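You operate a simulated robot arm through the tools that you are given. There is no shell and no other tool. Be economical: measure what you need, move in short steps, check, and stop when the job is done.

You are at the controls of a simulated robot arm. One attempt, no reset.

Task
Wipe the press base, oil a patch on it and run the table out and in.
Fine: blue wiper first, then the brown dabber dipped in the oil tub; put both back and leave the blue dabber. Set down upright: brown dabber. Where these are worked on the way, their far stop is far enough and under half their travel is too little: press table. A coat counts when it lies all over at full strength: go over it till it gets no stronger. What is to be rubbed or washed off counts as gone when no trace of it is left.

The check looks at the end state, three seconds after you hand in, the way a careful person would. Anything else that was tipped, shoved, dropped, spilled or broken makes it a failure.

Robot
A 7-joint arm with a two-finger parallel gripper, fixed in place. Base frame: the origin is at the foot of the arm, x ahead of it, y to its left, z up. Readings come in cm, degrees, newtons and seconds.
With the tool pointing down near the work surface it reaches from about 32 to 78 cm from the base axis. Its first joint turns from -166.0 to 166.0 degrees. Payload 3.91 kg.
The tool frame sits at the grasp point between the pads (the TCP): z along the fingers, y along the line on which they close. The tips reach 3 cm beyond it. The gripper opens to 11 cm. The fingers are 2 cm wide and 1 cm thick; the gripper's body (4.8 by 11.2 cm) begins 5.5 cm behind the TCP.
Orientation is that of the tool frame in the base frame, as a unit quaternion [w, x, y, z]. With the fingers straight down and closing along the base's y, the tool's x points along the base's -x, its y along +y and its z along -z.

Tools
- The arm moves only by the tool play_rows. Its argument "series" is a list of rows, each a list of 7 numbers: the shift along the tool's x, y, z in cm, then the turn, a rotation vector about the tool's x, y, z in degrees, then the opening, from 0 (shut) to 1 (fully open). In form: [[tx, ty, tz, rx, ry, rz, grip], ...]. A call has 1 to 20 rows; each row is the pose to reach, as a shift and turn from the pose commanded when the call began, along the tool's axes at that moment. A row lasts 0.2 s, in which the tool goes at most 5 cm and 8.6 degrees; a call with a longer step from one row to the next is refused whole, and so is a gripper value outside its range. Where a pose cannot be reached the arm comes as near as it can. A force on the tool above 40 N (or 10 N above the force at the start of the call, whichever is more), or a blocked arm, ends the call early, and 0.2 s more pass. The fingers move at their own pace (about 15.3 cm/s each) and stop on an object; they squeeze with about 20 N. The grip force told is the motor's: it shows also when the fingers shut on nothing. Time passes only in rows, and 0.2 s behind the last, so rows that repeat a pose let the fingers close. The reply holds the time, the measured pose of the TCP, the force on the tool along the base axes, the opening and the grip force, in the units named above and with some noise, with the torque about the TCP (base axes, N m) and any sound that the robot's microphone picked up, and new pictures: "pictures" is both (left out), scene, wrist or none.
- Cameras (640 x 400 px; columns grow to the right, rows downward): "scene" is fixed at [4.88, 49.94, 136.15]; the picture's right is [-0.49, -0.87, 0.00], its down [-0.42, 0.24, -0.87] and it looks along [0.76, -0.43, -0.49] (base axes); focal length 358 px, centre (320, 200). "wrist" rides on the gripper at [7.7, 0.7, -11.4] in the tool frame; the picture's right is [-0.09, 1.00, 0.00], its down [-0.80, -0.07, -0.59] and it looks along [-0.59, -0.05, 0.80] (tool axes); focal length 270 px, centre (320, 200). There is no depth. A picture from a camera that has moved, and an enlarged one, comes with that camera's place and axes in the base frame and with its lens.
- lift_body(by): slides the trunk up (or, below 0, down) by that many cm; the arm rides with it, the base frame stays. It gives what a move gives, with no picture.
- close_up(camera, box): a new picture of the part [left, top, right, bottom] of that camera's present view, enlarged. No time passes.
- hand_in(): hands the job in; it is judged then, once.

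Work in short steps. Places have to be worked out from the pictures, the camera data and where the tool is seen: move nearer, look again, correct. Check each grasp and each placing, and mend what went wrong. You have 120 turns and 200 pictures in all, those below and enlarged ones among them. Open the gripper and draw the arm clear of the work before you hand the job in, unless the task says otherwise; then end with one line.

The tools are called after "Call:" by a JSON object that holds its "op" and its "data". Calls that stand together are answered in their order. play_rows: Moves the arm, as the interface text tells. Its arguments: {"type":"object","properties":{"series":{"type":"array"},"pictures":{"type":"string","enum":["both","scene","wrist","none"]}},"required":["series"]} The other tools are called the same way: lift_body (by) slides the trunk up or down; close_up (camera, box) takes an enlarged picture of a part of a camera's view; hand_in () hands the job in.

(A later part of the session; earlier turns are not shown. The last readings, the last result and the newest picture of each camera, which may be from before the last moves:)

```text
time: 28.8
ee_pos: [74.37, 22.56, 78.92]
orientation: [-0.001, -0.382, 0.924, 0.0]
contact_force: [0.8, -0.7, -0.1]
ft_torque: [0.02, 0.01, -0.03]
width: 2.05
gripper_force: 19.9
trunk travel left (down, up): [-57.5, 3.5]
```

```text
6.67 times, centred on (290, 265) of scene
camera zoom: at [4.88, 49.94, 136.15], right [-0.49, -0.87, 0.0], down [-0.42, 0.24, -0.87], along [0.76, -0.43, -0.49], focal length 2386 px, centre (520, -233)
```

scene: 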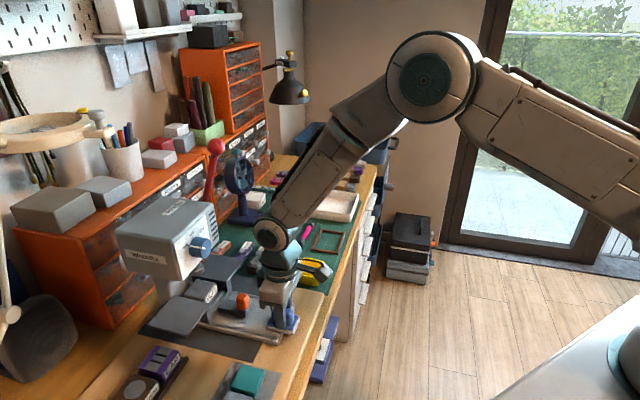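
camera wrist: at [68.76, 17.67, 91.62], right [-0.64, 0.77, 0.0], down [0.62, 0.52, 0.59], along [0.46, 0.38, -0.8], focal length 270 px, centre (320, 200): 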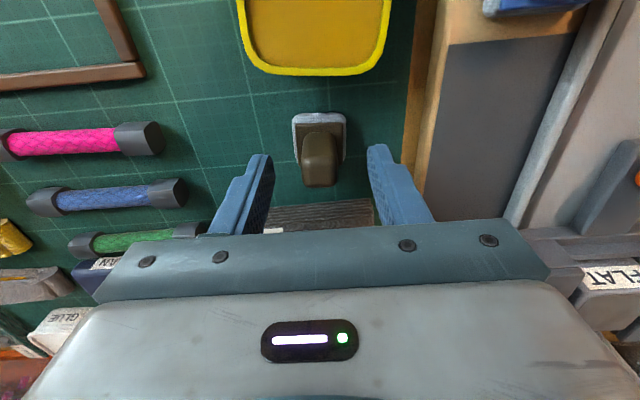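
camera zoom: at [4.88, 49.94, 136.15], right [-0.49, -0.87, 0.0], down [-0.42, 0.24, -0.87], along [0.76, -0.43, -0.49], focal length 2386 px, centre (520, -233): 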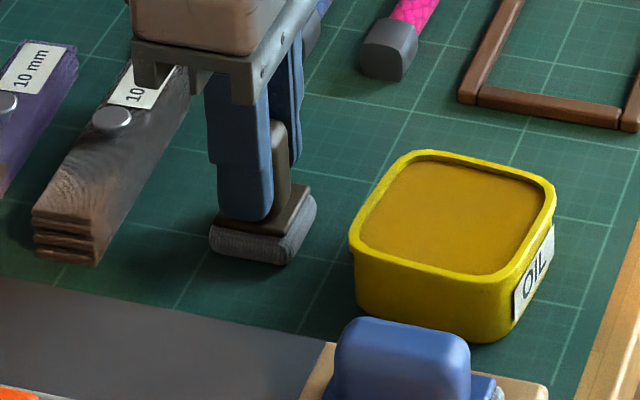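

Dabber held. Lift 7 cm, keep it level, and look at the tub in front.

Call:
{"op": "play_rows", "data": {"series": [[0, 0, -3, 0, 0, 0, 0.1], [0, 0, -7, 0, 0, 0, 0.1], [2.5, 0, -8, 0, 0, 0, 0.1], [5, 0, -8, 0, 0, 0, 0.1], [7.5, 0, -8, 0, 0, 0, 0.1], [7.5, 0, -8, 0, 0, 0, 0.1]], "pictures": "both"}}

Call:
{"op": "close_up", "data": {"camera": "wrist", "box": [220, 50, 420, 220]}}

Call:
{"op": "close_up", "data": {"camera": "scene", "box": [260, 235, 340, 295]}}

```text
time: 30.2
ee_pos: [76.27, 19.3, 86.06]
orientation: [-0.001, -0.384, 0.923, 0.0]
contact_force: [0.2, 0.1, 0.0]
ft_torque: [0.0, 0.0, -0.02]
width: 2.03
gripper_force: 20.6
out of reach, approached as far as the arm can: row 2, 3, 4, 5, 6
trunk travel left (down, up): [-57.5, 3.5]
camera wrist: at [70.4, 14.49, 97.66], right [-0.64, 0.77, 0.0], down [0.62, 0.52, 0.59], along [0.45, 0.38, -0.8], focal length 270 px, centre (320, 200)
```

scene: 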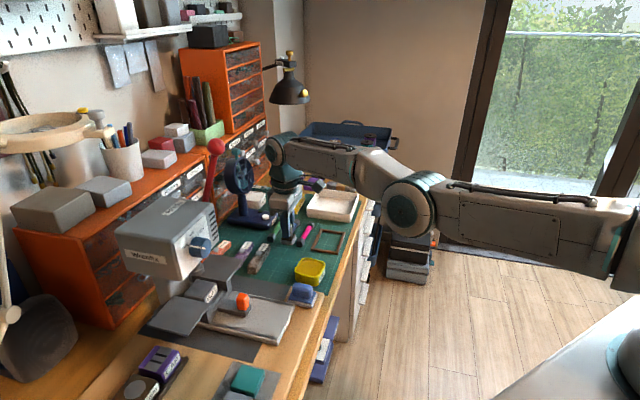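
wrist: 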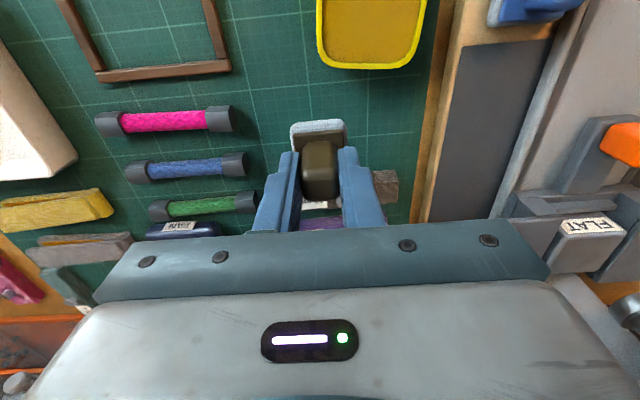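

```text
2.35 times, centred on (320, 135) of wrist
camera zoom: at [70.4, 14.49, 97.66], right [-0.64, 0.77, 0.0], down [0.62, 0.52, 0.59], along [0.45, 0.38, -0.8], focal length 636 px, centre (320, 353)
```

zoom: 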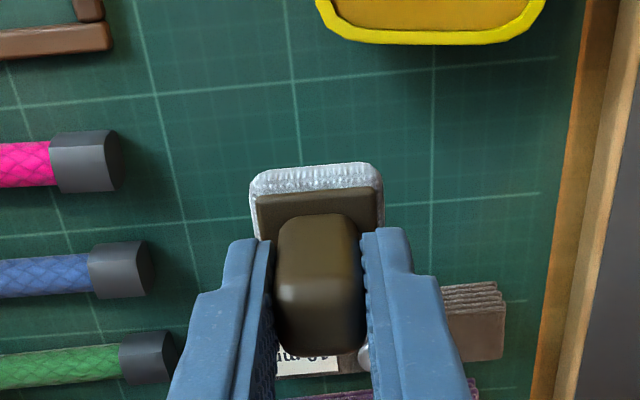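

```text
6.67 times, centred on (300, 265) of scene
camera zoom: at [4.88, 49.94, 136.15], right [-0.49, -0.87, 0.0], down [-0.42, 0.24, -0.87], along [0.76, -0.43, -0.49], focal length 2386 px, centre (453, -233)
```

zoom: 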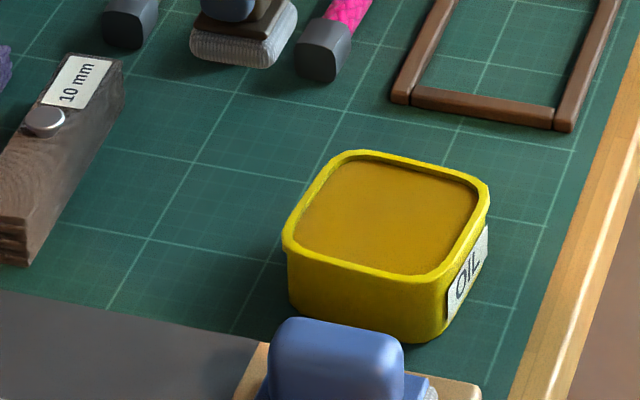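

Arm neared its limit and stalled. Hold the command a few rows to see whether it converges.

Call:
{"op": "play_rows", "data": {"series": [[0, 0, 0, 0, 0, 0, 0.1], [0, 0, 0, 0, 0, 0, 0.1]], "pictures": "none"}}

```text
time: 30.8
ee_pos: [76.23, 19.32, 86.12]
orientation: [-0.001, -0.383, 0.924, 0.0]
contact_force: [-0.1, 0.5, -1.2]
ft_torque: [0.02, 0.01, 0.0]
width: 2.03
gripper_force: 20.5
trunk travel left (down, up): [-57.5, 3.5]
```

Call:
{"op": "play_rows", "data": {"series": [[0.9, 0.5, 0, 0, 0, 0, 0.1], [1.8, 1, 0, 0, 0, 0, 0.1], [2.7, 1.5, 0, 0, 0, 0, 0.1], [3.5, 2.1, 0, 0, 0, 0, 0.1], [3.5, 2.1, 0, 0, 0, 0, 0.1]], "pictures": "scene"}}

```text
time: 32.0
ee_pos: [76.18, 19.41, 86.16]
orientation: [-0.001, -0.383, 0.924, 0.0]
contact_force: [0.0, 0.2, -1.4]
ft_torque: [0.02, -0.01, 0.0]
width: 2.03
gripper_force: 19.6
out of reach, approached as far as the arm can: row 1, 2, 3, 4, 5
trunk travel left (down, up): [-57.5, 3.5]
```

scene: 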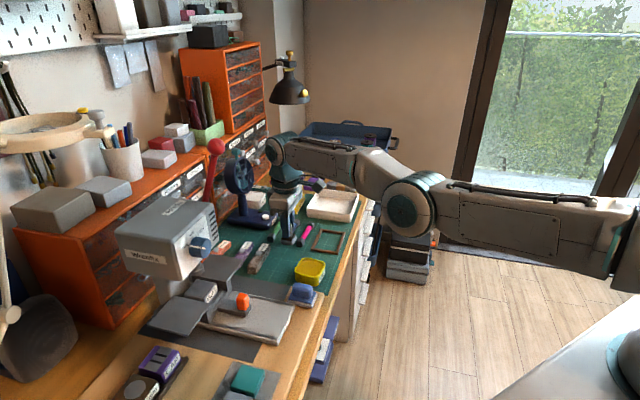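

Stuck near a stretched configuration. Try moving down a bit, which was reachable before.

Call:
{"op": "play_rows", "data": {"series": [[0, 0, 0.7, 0, 0, 0, 0.1], [0, 0, 1.4, 0, 0, 0, 0.1], [0, 0, 2.0, 0, 0, 0, 0.1], [0, 0, 2.0, 0, 0, 0, 0.1]], "pictures": "none"}}

```text
time: 33.0
ee_pos: [76.14, 19.39, 84.02]
orientation: [0.0, -0.382, 0.924, 0.0]
contact_force: [-1.0, -0.1, -0.1]
ft_torque: [-0.02, 0.02, 0.02]
width: 2.04
gripper_force: 19.7
trunk travel left (down, up): [-57.5, 3.5]
```

That works; now draw inward (away from the tub) to get a bent elbow.

Call:
{"op": "play_rows", "data": {"series": [[0.3, 0.9, 0, 0, 0, 0, 0.1], [0.7, 1.8, 0, 0, 0, 0, 0.1], [1, 2.6, 0, 0, 0, 0, 0.1], [1, 2.6, 0, 0, 0, 0, 0.1]], "pictures": "scene"}}

```text
time: 34.0
ee_pos: [75.65, 20.61, 83.91]
orientation: [-0.001, -0.383, 0.924, 0.0]
contact_force: [-0.6, -0.9, -0.6]
ft_torque: [0.03, 0.0, 0.0]
width: 2.04
gripper_force: 20.0
out of reach, approached as far as the arm can: row 1, 2, 3, 4
trunk travel left (down, up): [-57.5, 3.5]
```

scene: 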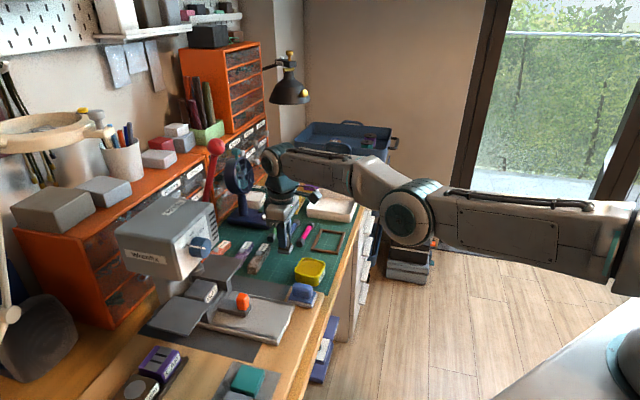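

The arm is over-stretched at this height. Raise the trunk 3.5 cm, then move the tool down relative to it to get slack.

Call:
{"op": "lift_body", "data": {"by": 3.4}}

Call:
{"op": "play_rows", "data": {"series": [[0, 0, 0.8, 0, 0, 0, 0.1], [0, 0, 1.6, 0, 0, 0, 0.1], [0, 0, 2.4, 0, 0, 0, 0.1], [0, 0, 3.2, 0, 0, 0, 0.1], [0, 0, 4, 0, 0, 0, 0.1], [0, 0, 4, 0, 0, 0, 0.1]], "pictures": "scene"}}

```text
time: 34.8
ee_pos: [75.54, 20.66, 87.25]
orientation: [-0.002, -0.383, 0.924, -0.001]
contact_force: [0.0, -0.8, -0.1]
ft_torque: [-0.02, 0.0, -0.02]
width: 2.02
gripper_force: 20.3
trunk travel left (down, up): [-60.9, 0.1]
```

```text
time: 36.2
ee_pos: [75.32, 20.51, 83.26]
orientation: [0.0, -0.383, 0.924, 0.0]
contact_force: [0.1, 0.3, -0.4]
ft_torque: [-0.02, 0.03, -0.02]
width: 2.03
gripper_force: 19.4
out of reach, approached as far as the arm can: row 5, 6
trunk travel left (down, up): [-60.9, 0.1]
```

scene: 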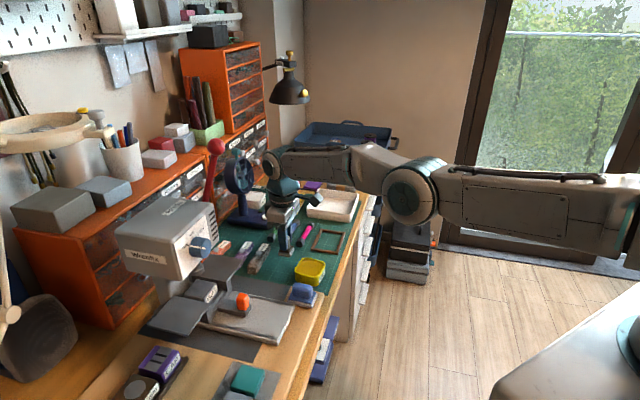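

Try pulling inward from here in tiny steps.

Call:
{"op": "play_rows", "data": {"series": [[0.3, 0.3, 0, 0, 0, 0, 0.1], [0.6, 0.6, 0, 0, 0, 0, 0.1], [1, 1, 0, 0, 0, 0, 0.1], [1.5, 1.5, 0, 0, 0, 0, 0.1], [2, 2, 0, 0, 0, 0, 0.1], [2, 2, 0, 0, 0, 0, 0.1]], "pictures": "none"}}

```text
time: 37.6
ee_pos: [74.75, 21.31, 82.83]
orientation: [-0.001, -0.383, 0.924, 0.001]
contact_force: [-0.5, 0.7, 0.8]
ft_torque: [0.02, -0.03, 0.01]
width: 2.03
gripper_force: 20.0
out of reach, approached as far as the arm can: row 2, 3, 4, 5, 6
trunk travel left (down, up): [-60.9, 0.1]
```

Likely the elbow passed through its straight pose to the wrong side. Try moving up and slightly out to re-straighten, then check.

Call:
{"op": "play_rows", "data": {"series": [[0, 0, -1, 0, 0, 0, 0.1], [0, 0, -2.5, 0, 0, 0, 0.1], [0, 0, -4, 0, 0, 0, 0.1], [0, 0, -6, 0, 0, 0, 0.1], [0, 0, -8, 0, 0, 0, 0.1], [0, 0, -10, 0, 0, 0, 0.1], [0, 0, -10, 0, 0, 0, 0.1]], "pictures": "scene"}}

```text
time: 39.2
ee_pos: [75.87, 21.4, 92.81]
orientation: [-0.002, -0.383, 0.924, 0.0]
contact_force: [0.7, -0.8, -0.6]
ft_torque: [0.0, -0.02, 0.01]
width: 2.02
gripper_force: 20.1
out of reach, approached as far as the arm can: row 2, 3, 4, 5, 6, 7
trunk travel left (down, up): [-60.9, 0.1]
```

scene: 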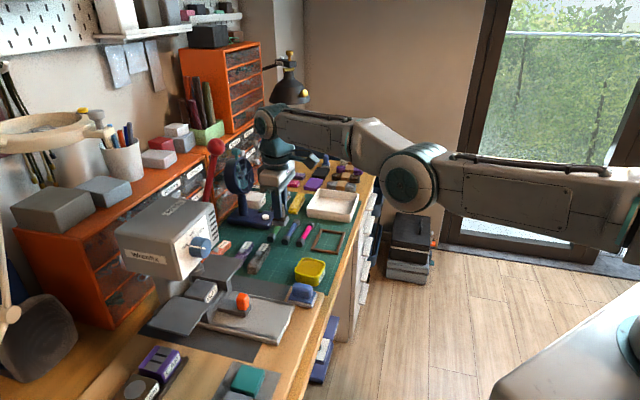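

The elbow is on the low side. Command outward to straighten, then continue inward with fine steps in the same call.

Call:
{"op": "play_rows", "data": {"series": [[-0.9, -0.5, 0, 0, 0, 0, 0.1], [-1.8, -1, 0, 0, 0, 0, 0.1], [-3.5, -2, 0, 0, 0, 0, 0.1], [-3.5, -2, 0, 0, 0, 0, 0.1]], "pictures": "scene"}}

```text
time: 40.2
ee_pos: [75.97, 21.31, 93.01]
orientation: [-0.001, -0.383, 0.924, -0.001]
contact_force: [-0.2, -0.2, -1.2]
ft_torque: [-0.01, -0.01, 0.01]
width: 2.01
gripper_force: 19.9
out of reach, approached as far as the arm can: row 1, 2, 3, 4
trunk travel left (down, up): [-60.9, 0.1]
```

scene: 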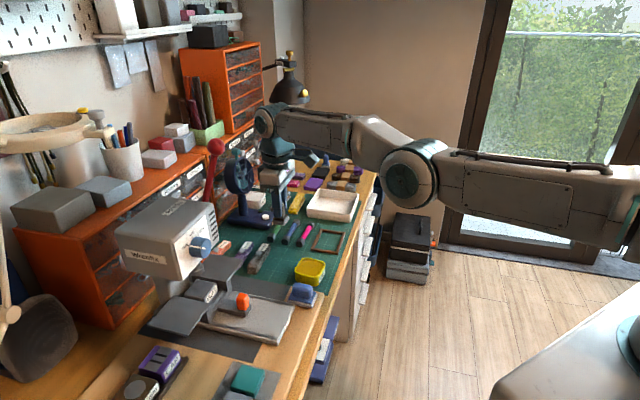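

It's at full stretch, where the inward moves barely take. Go down along the reach sphere, then pull inward radially in fine steps.

Call:
{"op": "play_rows", "data": {"series": [[0, 0, 2, 0, 0, 0, 0.1], [0, 0, 4, 0, 0, 0, 0.1], [0, 0, 6, 0, 0, 0, 0.1], [0, 0, 8, 0, 0, 0, 0.1], [0, 0, 9, 0, 0, 0, 0.1], [0, 0, 10, 0, 0, 0, 0.1], [0.2, 0.1, 10, 0, 0, 0, 0.1], [0.4, 0.2, 10, 0, 0, 0, 0.1], [0.7, 0.35, 10.2, 0, 0, 0, 0.1], [1.0, 0.5, 10.4, 0, 0, 0, 0.1], [1.3, 0.7, 10.6, 0, 0, 0, 0.1], [1.6, 0.9, 10.8, 0, 0, 0, 0.1], [2, 1.1, 11, 0, 0, 0, 0.1], [2.4, 1.3, 11, 0, 0, 0, 0.1], [2.8, 1.5, 11, 0, 0, 0, 0.1], [3.2, 1.7, 11, 0, 0, 0, 0.1], [3.6, 1.9, 11, 0, 0, 0, 0.1], [3.6, 1.9, 11, 0, 0, 0, 0.1]], "pictures": "scene"}}

```text
time: 44.0
ee_pos: [72.08, 20.1, 82.1]
orientation: [0.0, -0.382, 0.924, -0.001]
contact_force: [-0.8, 0.7, -0.3]
ft_torque: [0.04, 0.01, 0.0]
width: 2.02
gripper_force: 20.5
out of reach, approached as far as the arm can: row 3, 4, 5, 6, 7, 8, 9
trunk travel left (down, up): [-60.9, 0.1]
```

scene: 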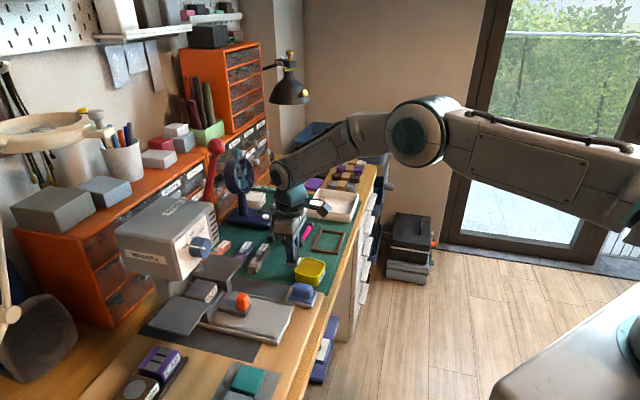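

Free again at (72.1, 20.1). Now rise to clear the tub and look.

Call:
{"op": "play_rows", "data": {"series": [[0, 0, -2, 0, 0, 0, 0.1], [0.5, 0.3, -4, 0, 0, 0, 0.1], [1.5, 0.3, -5, 0, 0, 0, 0.1], [1.5, 0.3, -5, 0, 0, 0, 0.1]], "pictures": "wrist"}}

Call:
{"op": "close_up", "data": {"camera": "scene", "box": [260, 235, 340, 295]}}

Call:
{"op": "close_up", "data": {"camera": "wrist", "box": [220, 50, 420, 220]}}

```text
time: 45.0
ee_pos: [70.85, 19.3, 87.04]
orientation: [-0.001, -0.383, 0.924, -0.001]
contact_force: [0.4, 0.3, -0.3]
ft_torque: [0.03, 0.0, 0.0]
width: 2.04
gripper_force: 20.4
trunk travel left (down, up): [-60.9, 0.1]
camera wrist: at [65.1, 14.35, 98.66], right [-0.64, 0.77, 0.0], down [0.62, 0.52, 0.59], along [0.45, 0.38, -0.81], focal length 270 px, centre (320, 200)
```

wrist: 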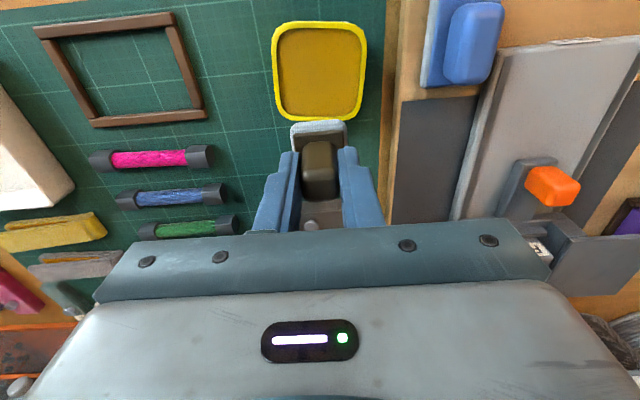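

```text
6.67 times, centred on (300, 265) of scene
camera zoom: at [4.88, 49.94, 136.15], right [-0.49, -0.87, 0.0], down [-0.42, 0.24, -0.87], along [0.76, -0.43, -0.49], focal length 2386 px, centre (453, -233)
```

zoom: 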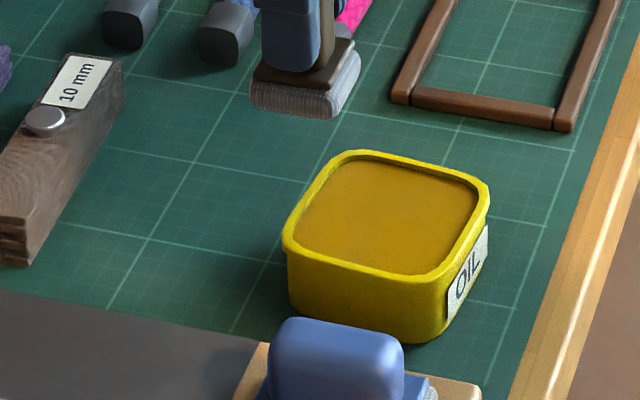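

```text
2.35 times, centred on (320, 135) of wrist
camera zoom: at [65.1, 14.35, 98.66], right [-0.64, 0.77, 0.0], down [0.62, 0.52, 0.59], along [0.45, 0.38, -0.81], focal length 636 px, centre (320, 353)
```

zoom: 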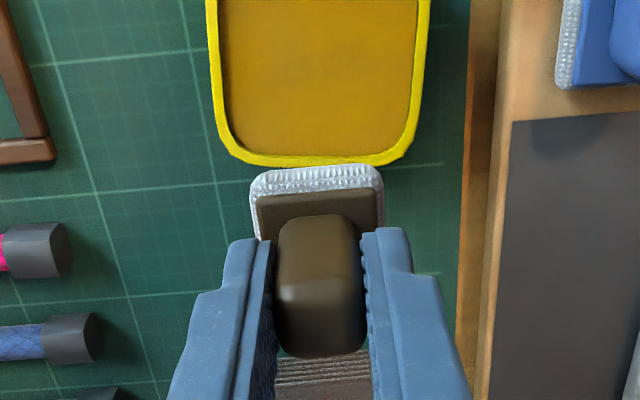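

Tub centre is 3.2 cm toward the front and +0.3 in tool y. Move above it and lower until just above the rim.

Call:
{"op": "play_rows", "data": {"series": [[1.6, 0.15, 0, 0, 0, 0, 0.1], [3.2, 0.3, 0, 0, 0, 0, 0.1], [3.2, 0.3, 1.5, 0, 0, 0, 0.1], [3.2, 0.3, 3, 0, 0, 0, 0.1], [3.2, 0.3, 3, 0, 0, 0, 0.1]], "pictures": "wrist"}}

Call:
{"op": "close_up", "data": {"camera": "scene", "box": [270, 240, 340, 292]}}

Call:
{"op": "close_up", "data": {"camera": "wrist", "box": [220, 50, 420, 220]}}

```text
time: 46.2
ee_pos: [68.48, 17.26, 84.21]
orientation: [-0.001, -0.383, 0.924, -0.001]
contact_force: [0.2, -0.2, -0.5]
ft_torque: [-0.01, -0.01, -0.02]
width: 2.02
gripper_force: 19.8
trunk travel left (down, up): [-60.9, 0.1]
camera wrist: at [62.63, 12.46, 95.58], right [-0.64, 0.77, 0.0], down [0.62, 0.52, 0.59], along [0.45, 0.38, -0.8], focal length 270 px, centre (320, 200)
```

wrist: 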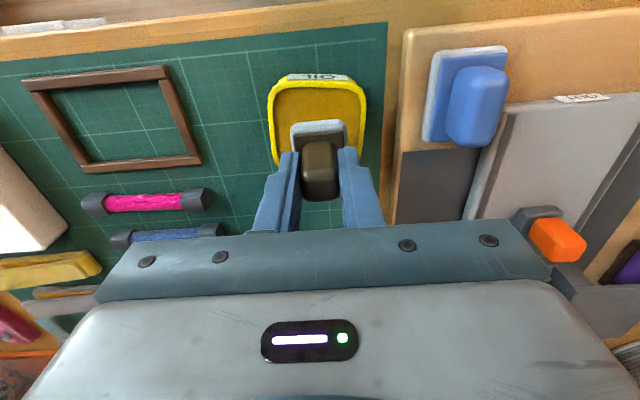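

```text
7.69 times, centred on (305, 266) of scene
camera zoom: at [4.88, 49.94, 136.15], right [-0.49, -0.87, 0.0], down [-0.42, 0.24, -0.87], along [0.76, -0.43, -0.49], focal length 2753 px, centre (435, -308)
```

zoom: 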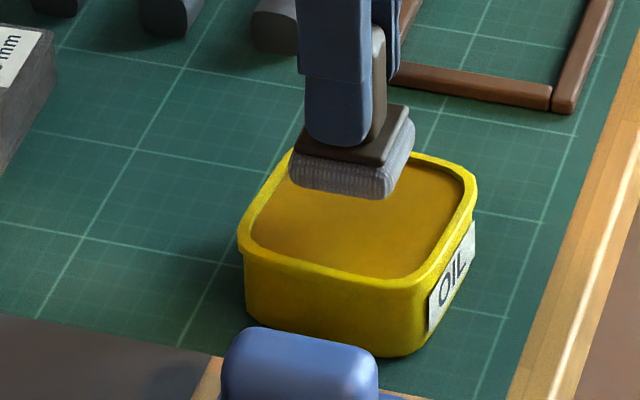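

```text
2.35 times, centred on (320, 135) of wrist
camera zoom: at [62.63, 12.46, 95.58], right [-0.64, 0.77, 0.0], down [0.62, 0.52, 0.59], along [0.45, 0.38, -0.8], focal length 636 px, centre (320, 353)
```

zoom: 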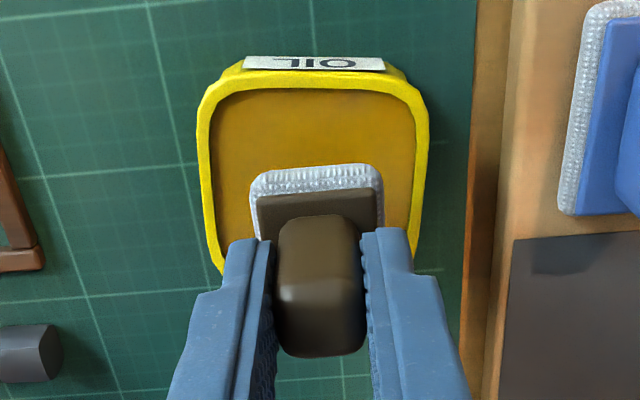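

Nearly centred. Lower slowly toward the oil with a 0.2 cm correction.

Call:
{"op": "play_rows", "data": {"series": [[0, -0.2, 0.7, 0, 0, 0, 0.1], [0, -0.2, 1.4, 0, 0, 0, 0.1], [0, -0.2, 2.0, 0, 0, 0, 0.1], [0, -0.2, 2.0, 0, 0, 0, 0.1]], "pictures": "none"}}

Call:
{"op": "close_up", "data": {"camera": "scene", "box": [270, 240, 340, 292]}}

```text
time: 47.2
ee_pos: [68.65, 17.17, 82.07]
orientation: [-0.001, -0.383, 0.924, 0.0]
contact_force: [0.1, -0.2, -0.4]
ft_torque: [0.03, -0.02, -0.01]
width: 2.06
gripper_force: 20.2
trunk travel left (down, up): [-60.9, 0.1]
```

```text
7.69 times, centred on (305, 266) of scene
camera zoom: at [4.88, 49.94, 136.15], right [-0.49, -0.87, 0.0], down [-0.42, 0.24, -0.87], along [0.76, -0.43, -0.49], focal length 2753 px, centre (435, -308)
```

zoom: 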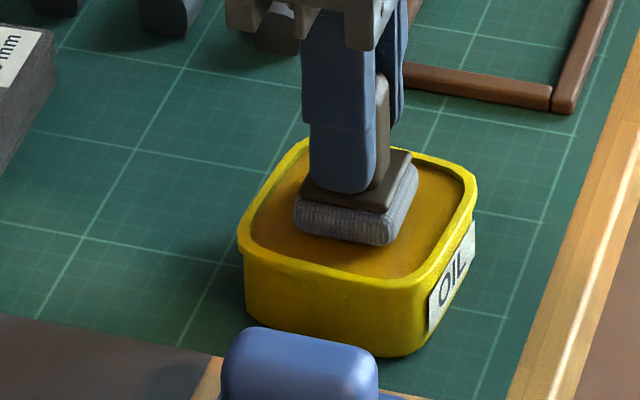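

Call:
{"op": "play_rows", "data": {"series": [[0, 0, 0.3, 0, 0, 0, 0.1], [0, 0, 0.6, 0, 0, 0, 0.1], [0, 0, 0.6, 0, 0, 0, 0.1]], "pictures": "none"}}

Call:
{"op": "close_up", "data": {"camera": "scene", "box": [270, 240, 340, 292]}}

```text
time: 48.0
ee_pos: [68.63, 17.11, 81.68]
orientation: [0.002, -0.383, 0.924, 0.0]
contact_force: [-0.3, 0.9, 18.6]
ft_torque: [0.08, 0.0, 0.01]
width: 2.05
gripper_force: 20.0
trunk travel left (down, up): [-60.9, 0.1]
```

```text
7.69 times, centred on (305, 266) of scene
camera zoom: at [4.88, 49.94, 136.15], right [-0.49, -0.87, 0.0], down [-0.42, 0.24, -0.87], along [0.76, -0.43, -0.49], focal length 2753 px, centre (435, -308)
```

zoom: 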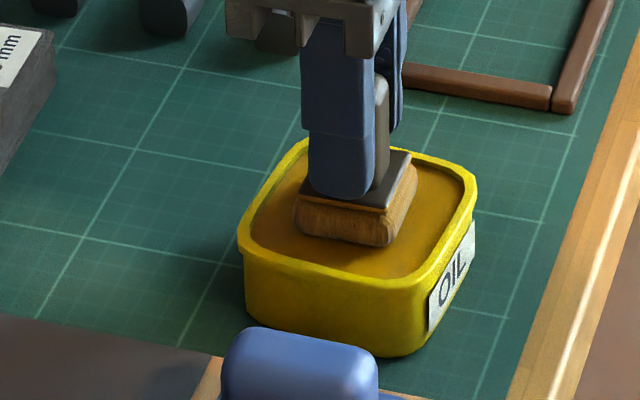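

The pad has taken oil (contact at TCP z 81.7). Lift, and carry it over to the base.

Call:
{"op": "play_rows", "data": {"series": [[0, 0, -2, 0, 0, 0, 0.1], [0, 0, -6, 0, 0, 0, 0.1], [-1, 4, -6, 0, 0, 0, 0.1], [-2, 8.5, -6, 0, 0, 0, 0.1], [-3, 13, -6, 0, 0, 0, 0.1], [-4, 16.5, -6, 0, 0, 0, 0.1], [-4.2, 18.6, -5, 0, 0, 0, 0.1], [-4.2, 18.6, -3, 0, 0, 0, 0.1], [-4.2, 18.6, -2, 0, 0, 0, 0.1]], "pictures": "wrist"}}

Call:
{"op": "close_up", "data": {"camera": "scene", "box": [210, 250, 330, 346]}}

```text
time: 50.0
ee_pos: [58.54, 33.26, 83.4]
orientation: [0.0, -0.382, 0.924, 0.0]
contact_force: [0.1, 0.4, 0.1]
ft_torque: [-0.03, -0.02, -0.02]
width: 2.01
gripper_force: 19.9
trunk travel left (down, up): [-60.9, 0.1]
camera wrist: at [52.69, 28.32, 94.96], right [-0.64, 0.77, 0.0], down [0.62, 0.52, 0.59], along [0.45, 0.38, -0.8], focal length 270 px, centre (320, 200)
```

wrist: 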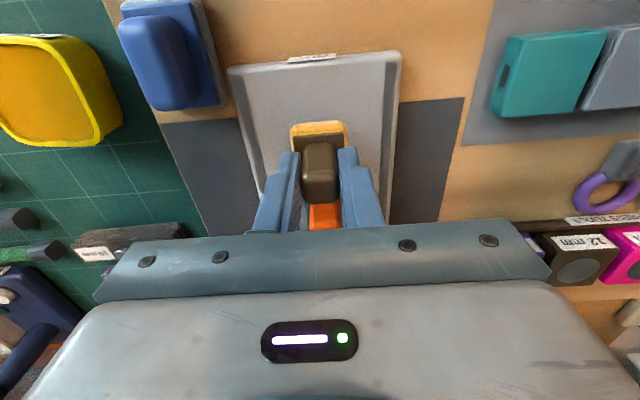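

```text
4.17 times, centred on (270, 298) of scene
camera zoom: at [4.88, 49.94, 136.15], right [-0.49, -0.87, 0.0], down [-0.42, 0.24, -0.87], along [0.76, -0.43, -0.49], focal length 1491 px, centre (528, -208)
```

zoom: 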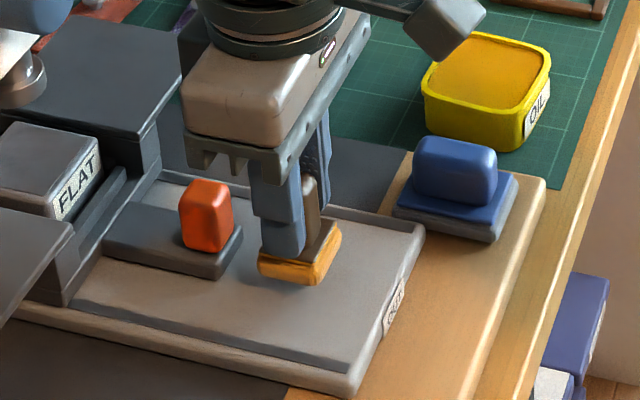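

Above the patch. Lower to contact.

Call:
{"op": "play_rows", "data": {"series": [[0, 0, 0.8, 0, 0, 0, 0.1], [0, 0, 1.6, 0, 0, 0, 0.1], [0, 0, 2.0, 0, 0, 0, 0.1], [0, 0, 2.3, 0, 0, 0, 0.1], [0, 0, 2.3, 0, 0, 0, 0.1]], "pictures": "none"}}

```text
time: 51.2
ee_pos: [58.53, 33.21, 81.35]
orientation: [0.001, -0.383, 0.924, 0.0]
contact_force: [2.5, 1.8, 19.0]
ft_torque: [0.08, -0.06, 0.01]
width: 2.04
gripper_force: 19.7
trunk travel left (down, up): [-60.9, 0.1]
```

Contact at z≈81.4. Make a first stroke and look at how the oil lies.

Call:
{"op": "play_rows", "data": {"series": [[0, 0, -0.1, 0, 0, 0, 0.1], [1, 0, -0.1, 0, 0, 0, 0.1], [2, 0, -0.1, 0, 0, 0, 0.1], [2.6, 0, -0.1, 0, 0, 0, 0.1], [2.6, 1, -0.1, 0, 0, 0, 0.1], [2.6, 2, -0.1, 0, 0, 0, 0.1], [1.6, 2, -0.1, 0, 0, 0, 0.1], [0.6, 2, -0.1, 0, 0, 0, 0.1], [-0.4, 2, -0.1, 0, 0, 0, 0.1], [-1, 2, -0.1, 0, 0, 0, 0.1], [-1, 1, -0.1, 0, 0, 0, 0.1], [-1, 0, -0.1, 0, 0, 0, 0.1], [-1, -1, -0.1, 0, 0, 0, 0.1], [-1, -2, -0.1, 0, 0, 0, 0.1], [0, -2, -0.1, 0, 0, 0, 0.1], [1, -2, -0.1, 0, 0, 0, 0.1], [2.6, -2, -0.1, 0, 0, 0, 0.1]], "pictures": "none"}}

Call:
{"op": "close_up", "data": {"camera": "scene", "box": [220, 260, 320, 340]}}

Call:
{"op": "close_up", "data": {"camera": "wrist", "box": [220, 50, 460, 240]}}

```text
time: 54.8
ee_pos: [58.06, 30.02, 81.35]
orientation: [0.0, -0.382, 0.924, -0.001]
contact_force: [1.3, 1.6, 11.1]
ft_torque: [0.08, -0.11, 0.05]
width: 2.03
gripper_force: 20.1
trunk travel left (down, up): [-60.9, 0.1]
```

```text
5.00 times, centred on (270, 300) of scene
camera zoom: at [4.88, 49.94, 136.15], right [-0.49, -0.87, 0.0], down [-0.42, 0.24, -0.87], along [0.76, -0.43, -0.49], focal length 1789 px, centre (570, -300)
```

zoom: 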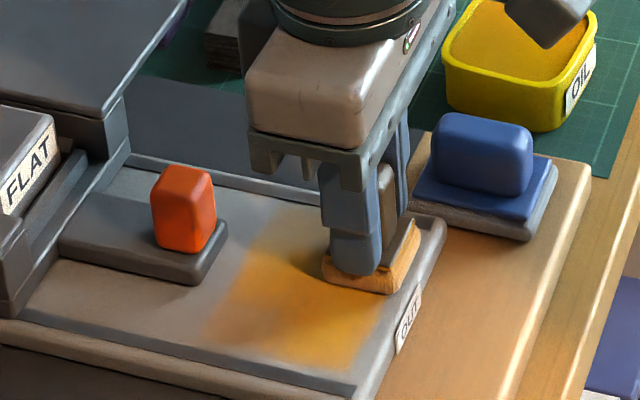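

```text
2.11 times, centred on (340, 145) of wrist
camera zoom: at [52.22, 25.13, 92.84], right [-0.64, 0.77, 0.0], down [0.62, 0.52, 0.59], along [0.45, 0.38, -0.81], focal length 569 px, centre (278, 316)
```

zoom: 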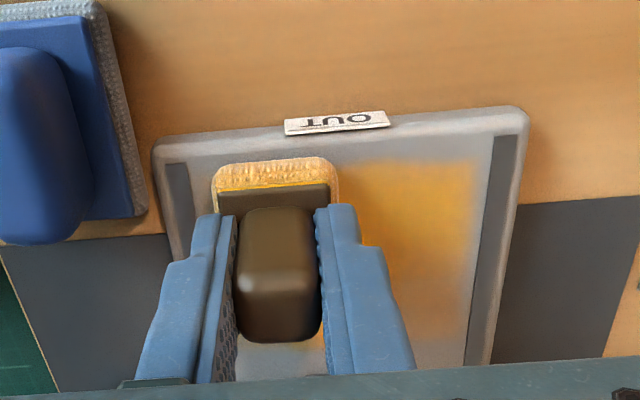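

Oil lies where I rubbed, thin toward the back. Continue the raster over the whole area.

Call:
{"op": "play_rows", "data": {"series": [[-1, 0, 0, 0, 0, 0, 0.1], [-2.2, 0, 0, 0, 0, 0, 0.1], [-3.4, 0, 0, 0, 0, 0, 0.1], [-4.4, 0, 0, 0, 0, 0, 0.1], [-4.4, 1.2, 0, 0, 0, 0, 0.1], [-3.2, 1.2, 0, 0, 0, 0, 0.1], [-2, 1.2, 0, 0, 0, 0, 0.1], [-0.8, 1.2, 0, 0, 0, 0, 0.1], [0, 1.2, 0, 0, 0, 0, 0.1], [0, 2.6, 0, 0, 0, 0, 0.1], [-1.2, 2.6, 0, 0, 0, 0, 0.1], [-2.4, 2.6, 0, 0, 0, 0, 0.1], [-3.6, 2.6, 0, 0, 0, 0, 0.1], [-4.4, 2.6, 0, 0, 0, 0, 0.1], [-4.4, 4, 0, 0, 0, 0, 0.1], [-3.2, 4, 0, 0, 0, 0, 0.1], [-2, 4, 0, 0, 0, 0, 0.1], [-0.8, 4, 0, 0, 0, 0, 0.1], [0, 4, 0, 0, 0, 0, 0.1]], "pictures": "none"}}

Call:
{"op": "close_up", "data": {"camera": "scene", "box": [220, 260, 320, 340]}}

Call:
{"op": "close_up", "data": {"camera": "wrist", "box": [180, 50, 420, 240]}}

```text
time: 58.8
ee_pos: [55.08, 32.77, 81.42]
orientation: [0.0, -0.383, 0.924, 0.0]
contact_force: [3.2, 2.9, 12.8]
ft_torque: [0.1, -0.13, -0.01]
width: 2.02
gripper_force: 20.1
trunk travel left (down, up): [-60.9, 0.1]
```

```text
5.00 times, centred on (270, 300) of scene
camera zoom: at [4.88, 49.94, 136.15], right [-0.49, -0.87, 0.0], down [-0.42, 0.24, -0.87], along [0.76, -0.43, -0.49], focal length 1789 px, centre (570, -300)
```

zoom: 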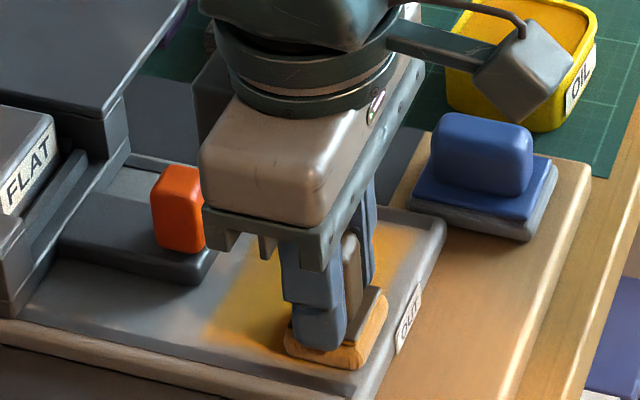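

```text
2.11 times, centred on (300, 145) of wrist
camera zoom: at [49.31, 27.96, 92.81], right [-0.64, 0.77, 0.0], down [0.62, 0.52, 0.59], along [0.46, 0.38, -0.8], focal length 569 px, centre (362, 316)
```

zoom: 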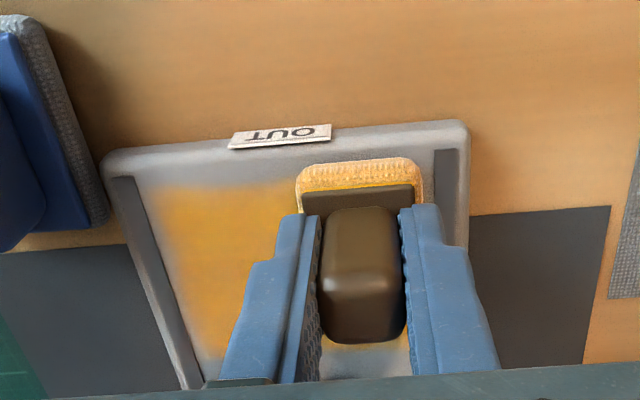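

Lift and shift aside to see the whole coat.

Call:
{"op": "play_rows", "data": {"series": [[0, 0, -2, 0, 0, 0, 0.1], [2, 0, -5, 0, 0, 0, 0.1], [5, 0, -6, 0, 0, 0, 0.1], [6, 0, -6, 0, 0, 0, 0.1]], "pictures": "wrist"}}

Call:
{"op": "close_up", "data": {"camera": "scene", "box": [215, 265, 305, 337]}}

```text
time: 59.8
ee_pos: [50.93, 28.62, 87.17]
orientation: [0.0, -0.383, 0.924, 0.0]
contact_force: [-0.1, -0.3, -0.1]
ft_torque: [-0.04, -0.01, 0.01]
width: 2.01
gripper_force: 20.0
trunk travel left (down, up): [-60.9, 0.1]
camera wrist: at [45.08, 23.72, 98.72], right [-0.64, 0.77, 0.0], down [0.62, 0.52, 0.59], along [0.45, 0.38, -0.8], focal length 270 px, centre (320, 200)
```

wrist: 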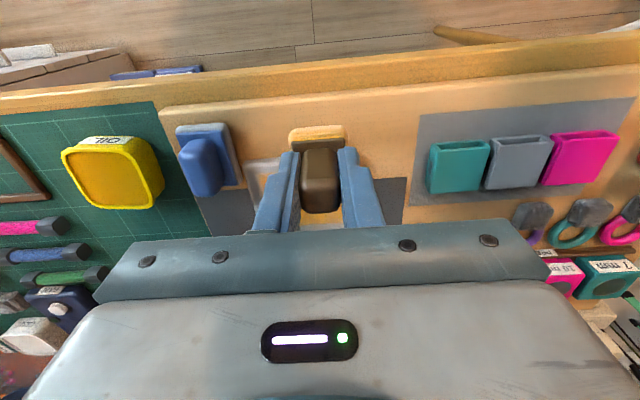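

```text
5.56 times, centred on (260, 301) of scene
camera zoom: at [4.88, 49.94, 136.15], right [-0.49, -0.87, 0.0], down [-0.42, 0.24, -0.87], along [0.76, -0.43, -0.49], focal length 1988 px, centre (653, -361)
```

zoom: 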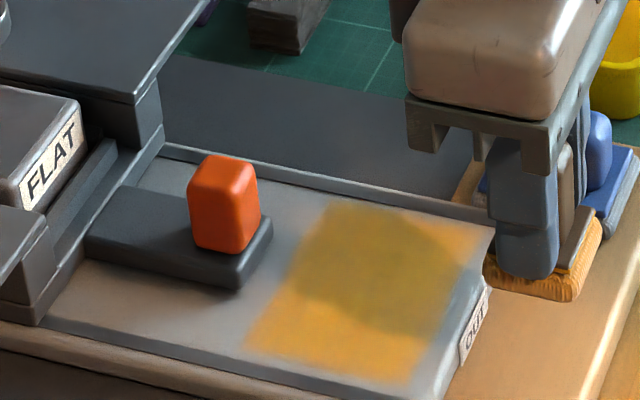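

Coat looks rectangular and fairly even. Re-dip to keep the pad loaded, then go over it again.

Call:
{"op": "play_rows", "data": {"series": [[-0.8, -4.1, -0.5, 0, 0, 0, 0.1], [-1.6, -8.2, -0.5, 0, 0, 0, 0.1], [-2.4, -12.3, -0.5, 0, 0, 0, 0.1], [-3.3, -16.4, -0.5, 0, 0, 0, 0.1], [-4.4, -20.6, -0.5, 0, 0, 0, 0.1], [-4.4, -20.6, 1.5, 0, 0, 0, 0.1], [-4.4, -20.6, 3.5, 0, 0, 0, 0.1], [-4.4, -20.6, 3.5, 0, 0, 0, 0.1]], "pictures": "none"}}

Call:
{"op": "close_up", "data": {"camera": "scene", "box": [210, 245, 340, 337]}}

```text
time: 61.6
ee_pos: [68.65, 17.02, 83.92]
orientation: [-0.002, -0.384, 0.924, -0.001]
contact_force: [-0.1, 0.0, -0.1]
ft_torque: [-0.02, 0.01, 0.02]
width: 2.03
gripper_force: 20.0
trunk travel left (down, up): [-60.9, 0.1]
```

```text
4.35 times, centred on (275, 291) of scene
camera zoom: at [4.88, 49.94, 136.15], right [-0.49, -0.87, 0.0], down [-0.42, 0.24, -0.87], along [0.76, -0.43, -0.49], focal length 1556 px, centre (516, -196)
```

zoom: 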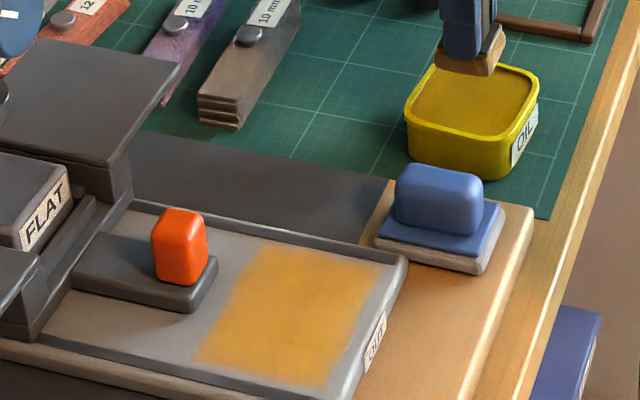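

The coat is slightly uneven. Dip again.

Call:
{"op": "play_rows", "data": {"series": [[0, 0, 1.2, 0, 0, 0, 0.1], [0, 0, 2.0, 0, 0, 0, 0.1], [0, 0, 2.4, 0, 0, 0, 0.1], [0, 0, 2.4, 0, 0, 0, 0.1]], "pictures": "none"}}

```text
time: 62.6
ee_pos: [68.65, 17.21, 81.42]
orientation: [-0.001, -0.383, 0.924, 0.0]
contact_force: [0.3, 0.5, -0.1]
ft_torque: [0.02, -0.03, 0.0]
width: 2.03
gripper_force: 19.7
trunk travel left (down, up): [-60.9, 0.1]
```

Call:
{"op": "play_rows", "data": {"series": [[0, 0, 0.2, 0, 0, 0, 0.1], [0, 0, 0.35, 0, 0, 0, 0.1], [0, 0, 0.35, 0, 0, 0, 0.1]], "pictures": "none"}}

Call:
{"op": "close_up", "data": {"camera": "scene", "box": [270, 240, 340, 292]}}

```text
time: 63.4
ee_pos: [68.61, 17.09, 81.01]
orientation: [0.0, -0.383, 0.924, 0.0]
contact_force: [-0.8, 0.6, 0.8]
ft_torque: [0.05, 0.0, -0.04]
width: 2.02
gripper_force: 20.2
trunk travel left (down, up): [-60.9, 0.1]
```

```text
7.69 times, centred on (305, 266) of scene
camera zoom: at [4.88, 49.94, 136.15], right [-0.49, -0.87, 0.0], down [-0.42, 0.24, -0.87], along [0.76, -0.43, -0.49], focal length 2753 px, centre (435, -308)
```

zoom: 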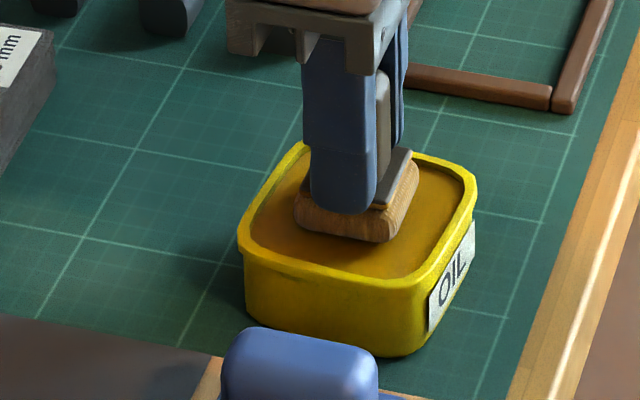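

The dabber has slipped up about half a centimetre in the grip. Lower on until it touches oil.

Call:
{"op": "play_rows", "data": {"series": [[0, 0, 0.2, 0, 0, 0, 0.1], [0, 0, 0.3, 0, 0, 0, 0.1], [0, 0, 0.3, 0, 0, 0, 0.1]], "pictures": "none"}}

Call:
{"op": "close_up", "data": {"camera": "wrist", "box": [240, 80, 400, 220]}}

Call:
{"op": "close_up", "data": {"camera": "scene", "box": [270, 240, 340, 292]}}

```text
time: 64.2
ee_pos: [68.61, 17.14, 80.89]
orientation: [-0.001, -0.383, 0.924, 0.001]
contact_force: [-0.8, 0.1, 9.5]
ft_torque: [-0.03, 0.07, 0.03]
width: 2.03
gripper_force: 20.0
trunk travel left (down, up): [-60.9, 0.1]
```

```text
2.86 times, centred on (320, 150) of wrist
camera zoom: at [62.79, 12.27, 92.41], right [-0.64, 0.77, 0.0], down [0.62, 0.52, 0.59], along [0.46, 0.38, -0.8], focal length 772 px, centre (320, 343)
```

zoom: 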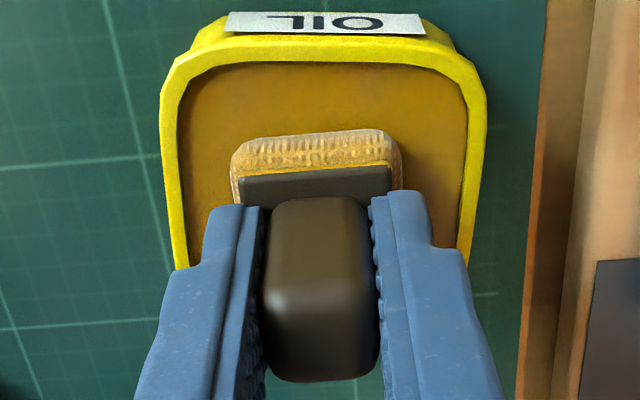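

```text
7.69 times, centred on (305, 266) of scene
camera zoom: at [4.88, 49.94, 136.15], right [-0.49, -0.87, 0.0], down [-0.42, 0.24, -0.87], along [0.76, -0.43, -0.49], focal length 2753 px, centre (435, -308)
```

zoom: 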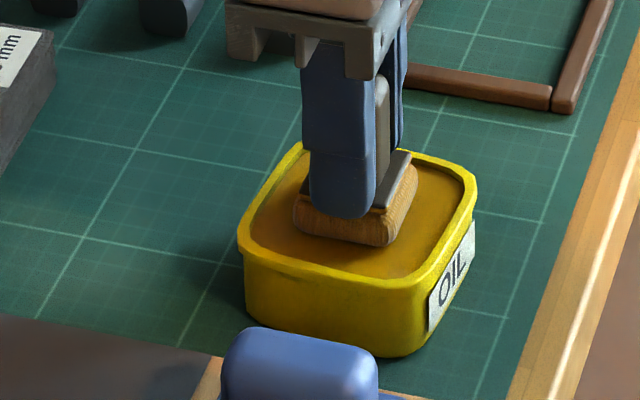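

Dipped. Carry back over the patch.

Call:
{"op": "play_rows", "data": {"series": [[0, 0, -2.5, 0, 0, 0, 0.1], [0, 0, -6, 0, 0, 0, 0.1], [-1, 4, -6.5, 0, 0, 0, 0.1], [-2, 8.5, -6.5, 0, 0, 0, 0.1], [-3, 13, -6.5, 0, 0, 0, 0.1], [-4, 16.5, -6, 0, 0, 0, 0.1], [-4.3, 18.5, -4, 0, 0, 0, 0.1], [-4.3, 18.5, -2, 0, 0, 0, 0.1], [-4.3, 18.5, -0.8, 0, 0, 0, 0.1], [-4.3, 18.5, -0.3, 0, 0, 0, 0.1], [-4.3, 18.5, 0, 0, 0, 0, 0.1], [-4.3, 18.5, 0, 0, 0, 0, 0.1]], "pictures": "none"}}

```text
time: 66.8
ee_pos: [58.77, 33.38, 81.34]
orientation: [0.004, -0.383, 0.924, 0.001]
contact_force: [-3.3, -3.0, 18.8]
ft_torque: [-0.23, 0.34, -0.01]
width: 2.04
gripper_force: 20.1
trunk travel left (down, up): [-60.9, 0.1]
stopped in row 12: the force on the tool passed its limit at 41 N (the readings are from after the stop); the commanded pose is now the measured one
```

Contact came at 81.34 with more force than expected; look before rubbing.

Call:
{"op": "close_up", "data": {"camera": "scene", "box": [225, 260, 305, 324]}}

Call:
{"op": "close_up", "data": {"camera": "wrist", "box": [220, 80, 420, 240]}}

```text
6.25 times, centred on (265, 292) of scene
camera zoom: at [4.88, 49.94, 136.15], right [-0.49, -0.87, 0.0], down [-0.42, 0.24, -0.87], along [0.76, -0.43, -0.49], focal length 2237 px, centre (664, -375)
```

zoom: 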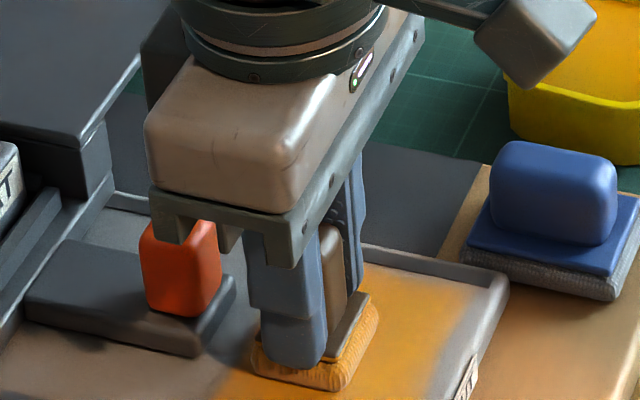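

```text
2.50 times, centred on (320, 160) of wrist
camera zoom: at [52.84, 28.41, 92.69], right [-0.64, 0.77, 0.0], down [0.61, 0.51, 0.6], along [0.46, 0.39, -0.8], focal length 676 px, centre (320, 300)
```

zoom: 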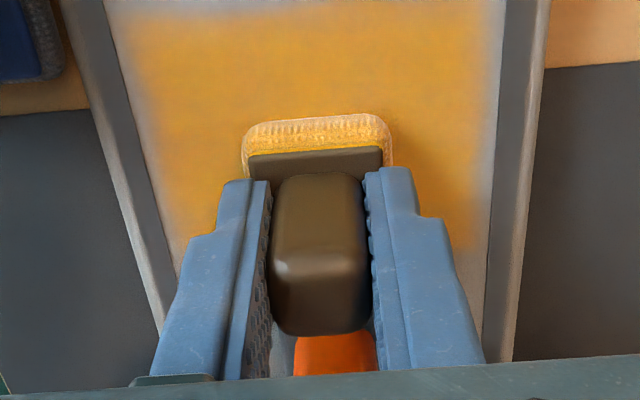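

Geometry is fine (pad flat on base; the dabber had settled in the grip on first contact). Rub over the whole patch in lanes.

Call:
{"op": "play_rows", "data": {"series": [[0, 0, 0.05, 0, 0, 0, 0.1], [-1.4, 0, 0.05, 0, 0, 0, 0.1], [-1.4, 1.2, 0.05, 0, 0, 0, 0.1], [-1.4, 2.4, 0.05, 0, 0, 0, 0.1], [0, 2.4, 0.05, 0, 0, 0, 0.1], [1.5, 2.4, 0.05, 0, 0, 0, 0.1], [3, 2.4, 0.05, 0, 0, 0, 0.1], [3, 1.2, 0.05, 0, 0, 0, 0.1], [1.5, 1.2, 0.05, 0, 0, 0, 0.1], [0, 1.2, 0.05, 0, 0, 0, 0.1], [-1.4, 1.2, 0.05, 0, 0, 0, 0.1], [-1.4, 0, 0.05, 0, 0, 0, 0.1], [0, 0, 0.05, 0, 0, 0, 0.1], [1.5, 0, 0.05, 0, 0, 0, 0.1], [3, 0, 0.05, 0, 0, 0, 0.1], [3, -1.2, 0.05, 0, 0, 0, 0.1], [1.5, -1.2, 0.05, 0, 0, 0, 0.1], [0, -1.2, 0.05, 0, 0, 0, 0.1], [-1.4, -1.2, 0.05, 0, 0, 0, 0.1], [-1.4, -2.4, 0.05, 0, 0, 0, 0.1]], "pictures": "none"}}

Call:
{"op": "close_up", "data": {"camera": "scene", "box": [215, 265, 305, 337]}}

Call:
{"op": "close_up", "data": {"camera": "wrist", "box": [260, 50, 460, 240]}}

```text
time: 68.6
ee_pos: [55.65, 32.44, 81.27]
orientation: [0.006, -0.382, 0.924, 0.003]
contact_force: [-3.3, 4.1, 14.4]
ft_torque: [-0.12, 0.22, -0.1]
width: 2.05
gripper_force: 19.7
trunk travel left (down, up): [-60.9, 0.1]
stopped in row 8: the force on the tool passed its limit at 42 N (the readings are from after the stop); the commanded pose is now the measured one
```

```text
5.56 times, centred on (260, 301) of scene
camera zoom: at [4.88, 49.94, 136.15], right [-0.49, -0.87, 0.0], down [-0.42, 0.24, -0.87], along [0.76, -0.43, -0.49], focal length 1988 px, centre (653, -361)
```

zoom: 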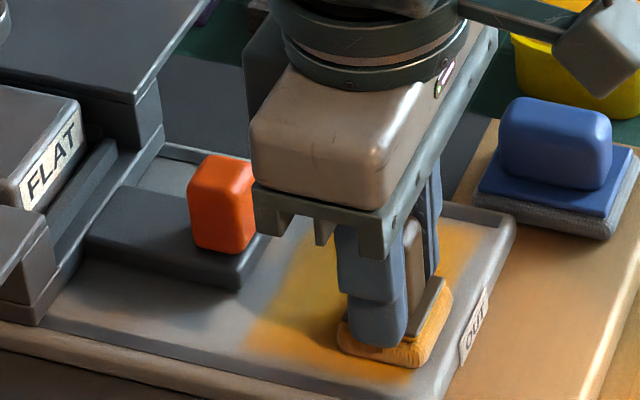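

```text
2.11 times, centred on (360, 145) of wrist
camera zoom: at [49.76, 27.48, 92.66], right [-0.64, 0.77, 0.0], down [0.61, 0.51, 0.61], along [0.46, 0.39, -0.8], focal length 569 px, centre (236, 316)
```

zoom: 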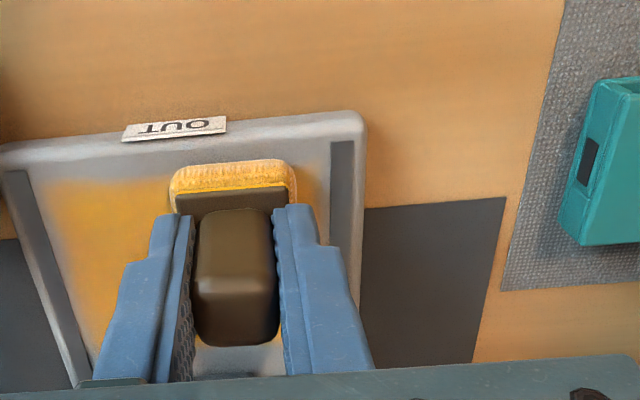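

Force too high; level the tool slightly, ease the pressure, and continue the lanes.

Call:
{"op": "play_rows", "data": {"series": [[0, 0, -0.15, 0, 0.7, 0, 0.1], [0, 0, -0.1, 0, 0.7, 0, 0.1], [0, 0, -0.1, 0, 0.7, 0, 0.1]], "pictures": "none"}}

```text
time: 69.4
ee_pos: [55.57, 32.39, 81.2]
orientation: [-0.001, -0.382, 0.924, 0.001]
contact_force: [4.0, 3.5, 14.3]
ft_torque: [0.26, -0.36, 0.0]
width: 2.03
gripper_force: 19.6
trunk travel left (down, up): [-60.9, 0.1]
```

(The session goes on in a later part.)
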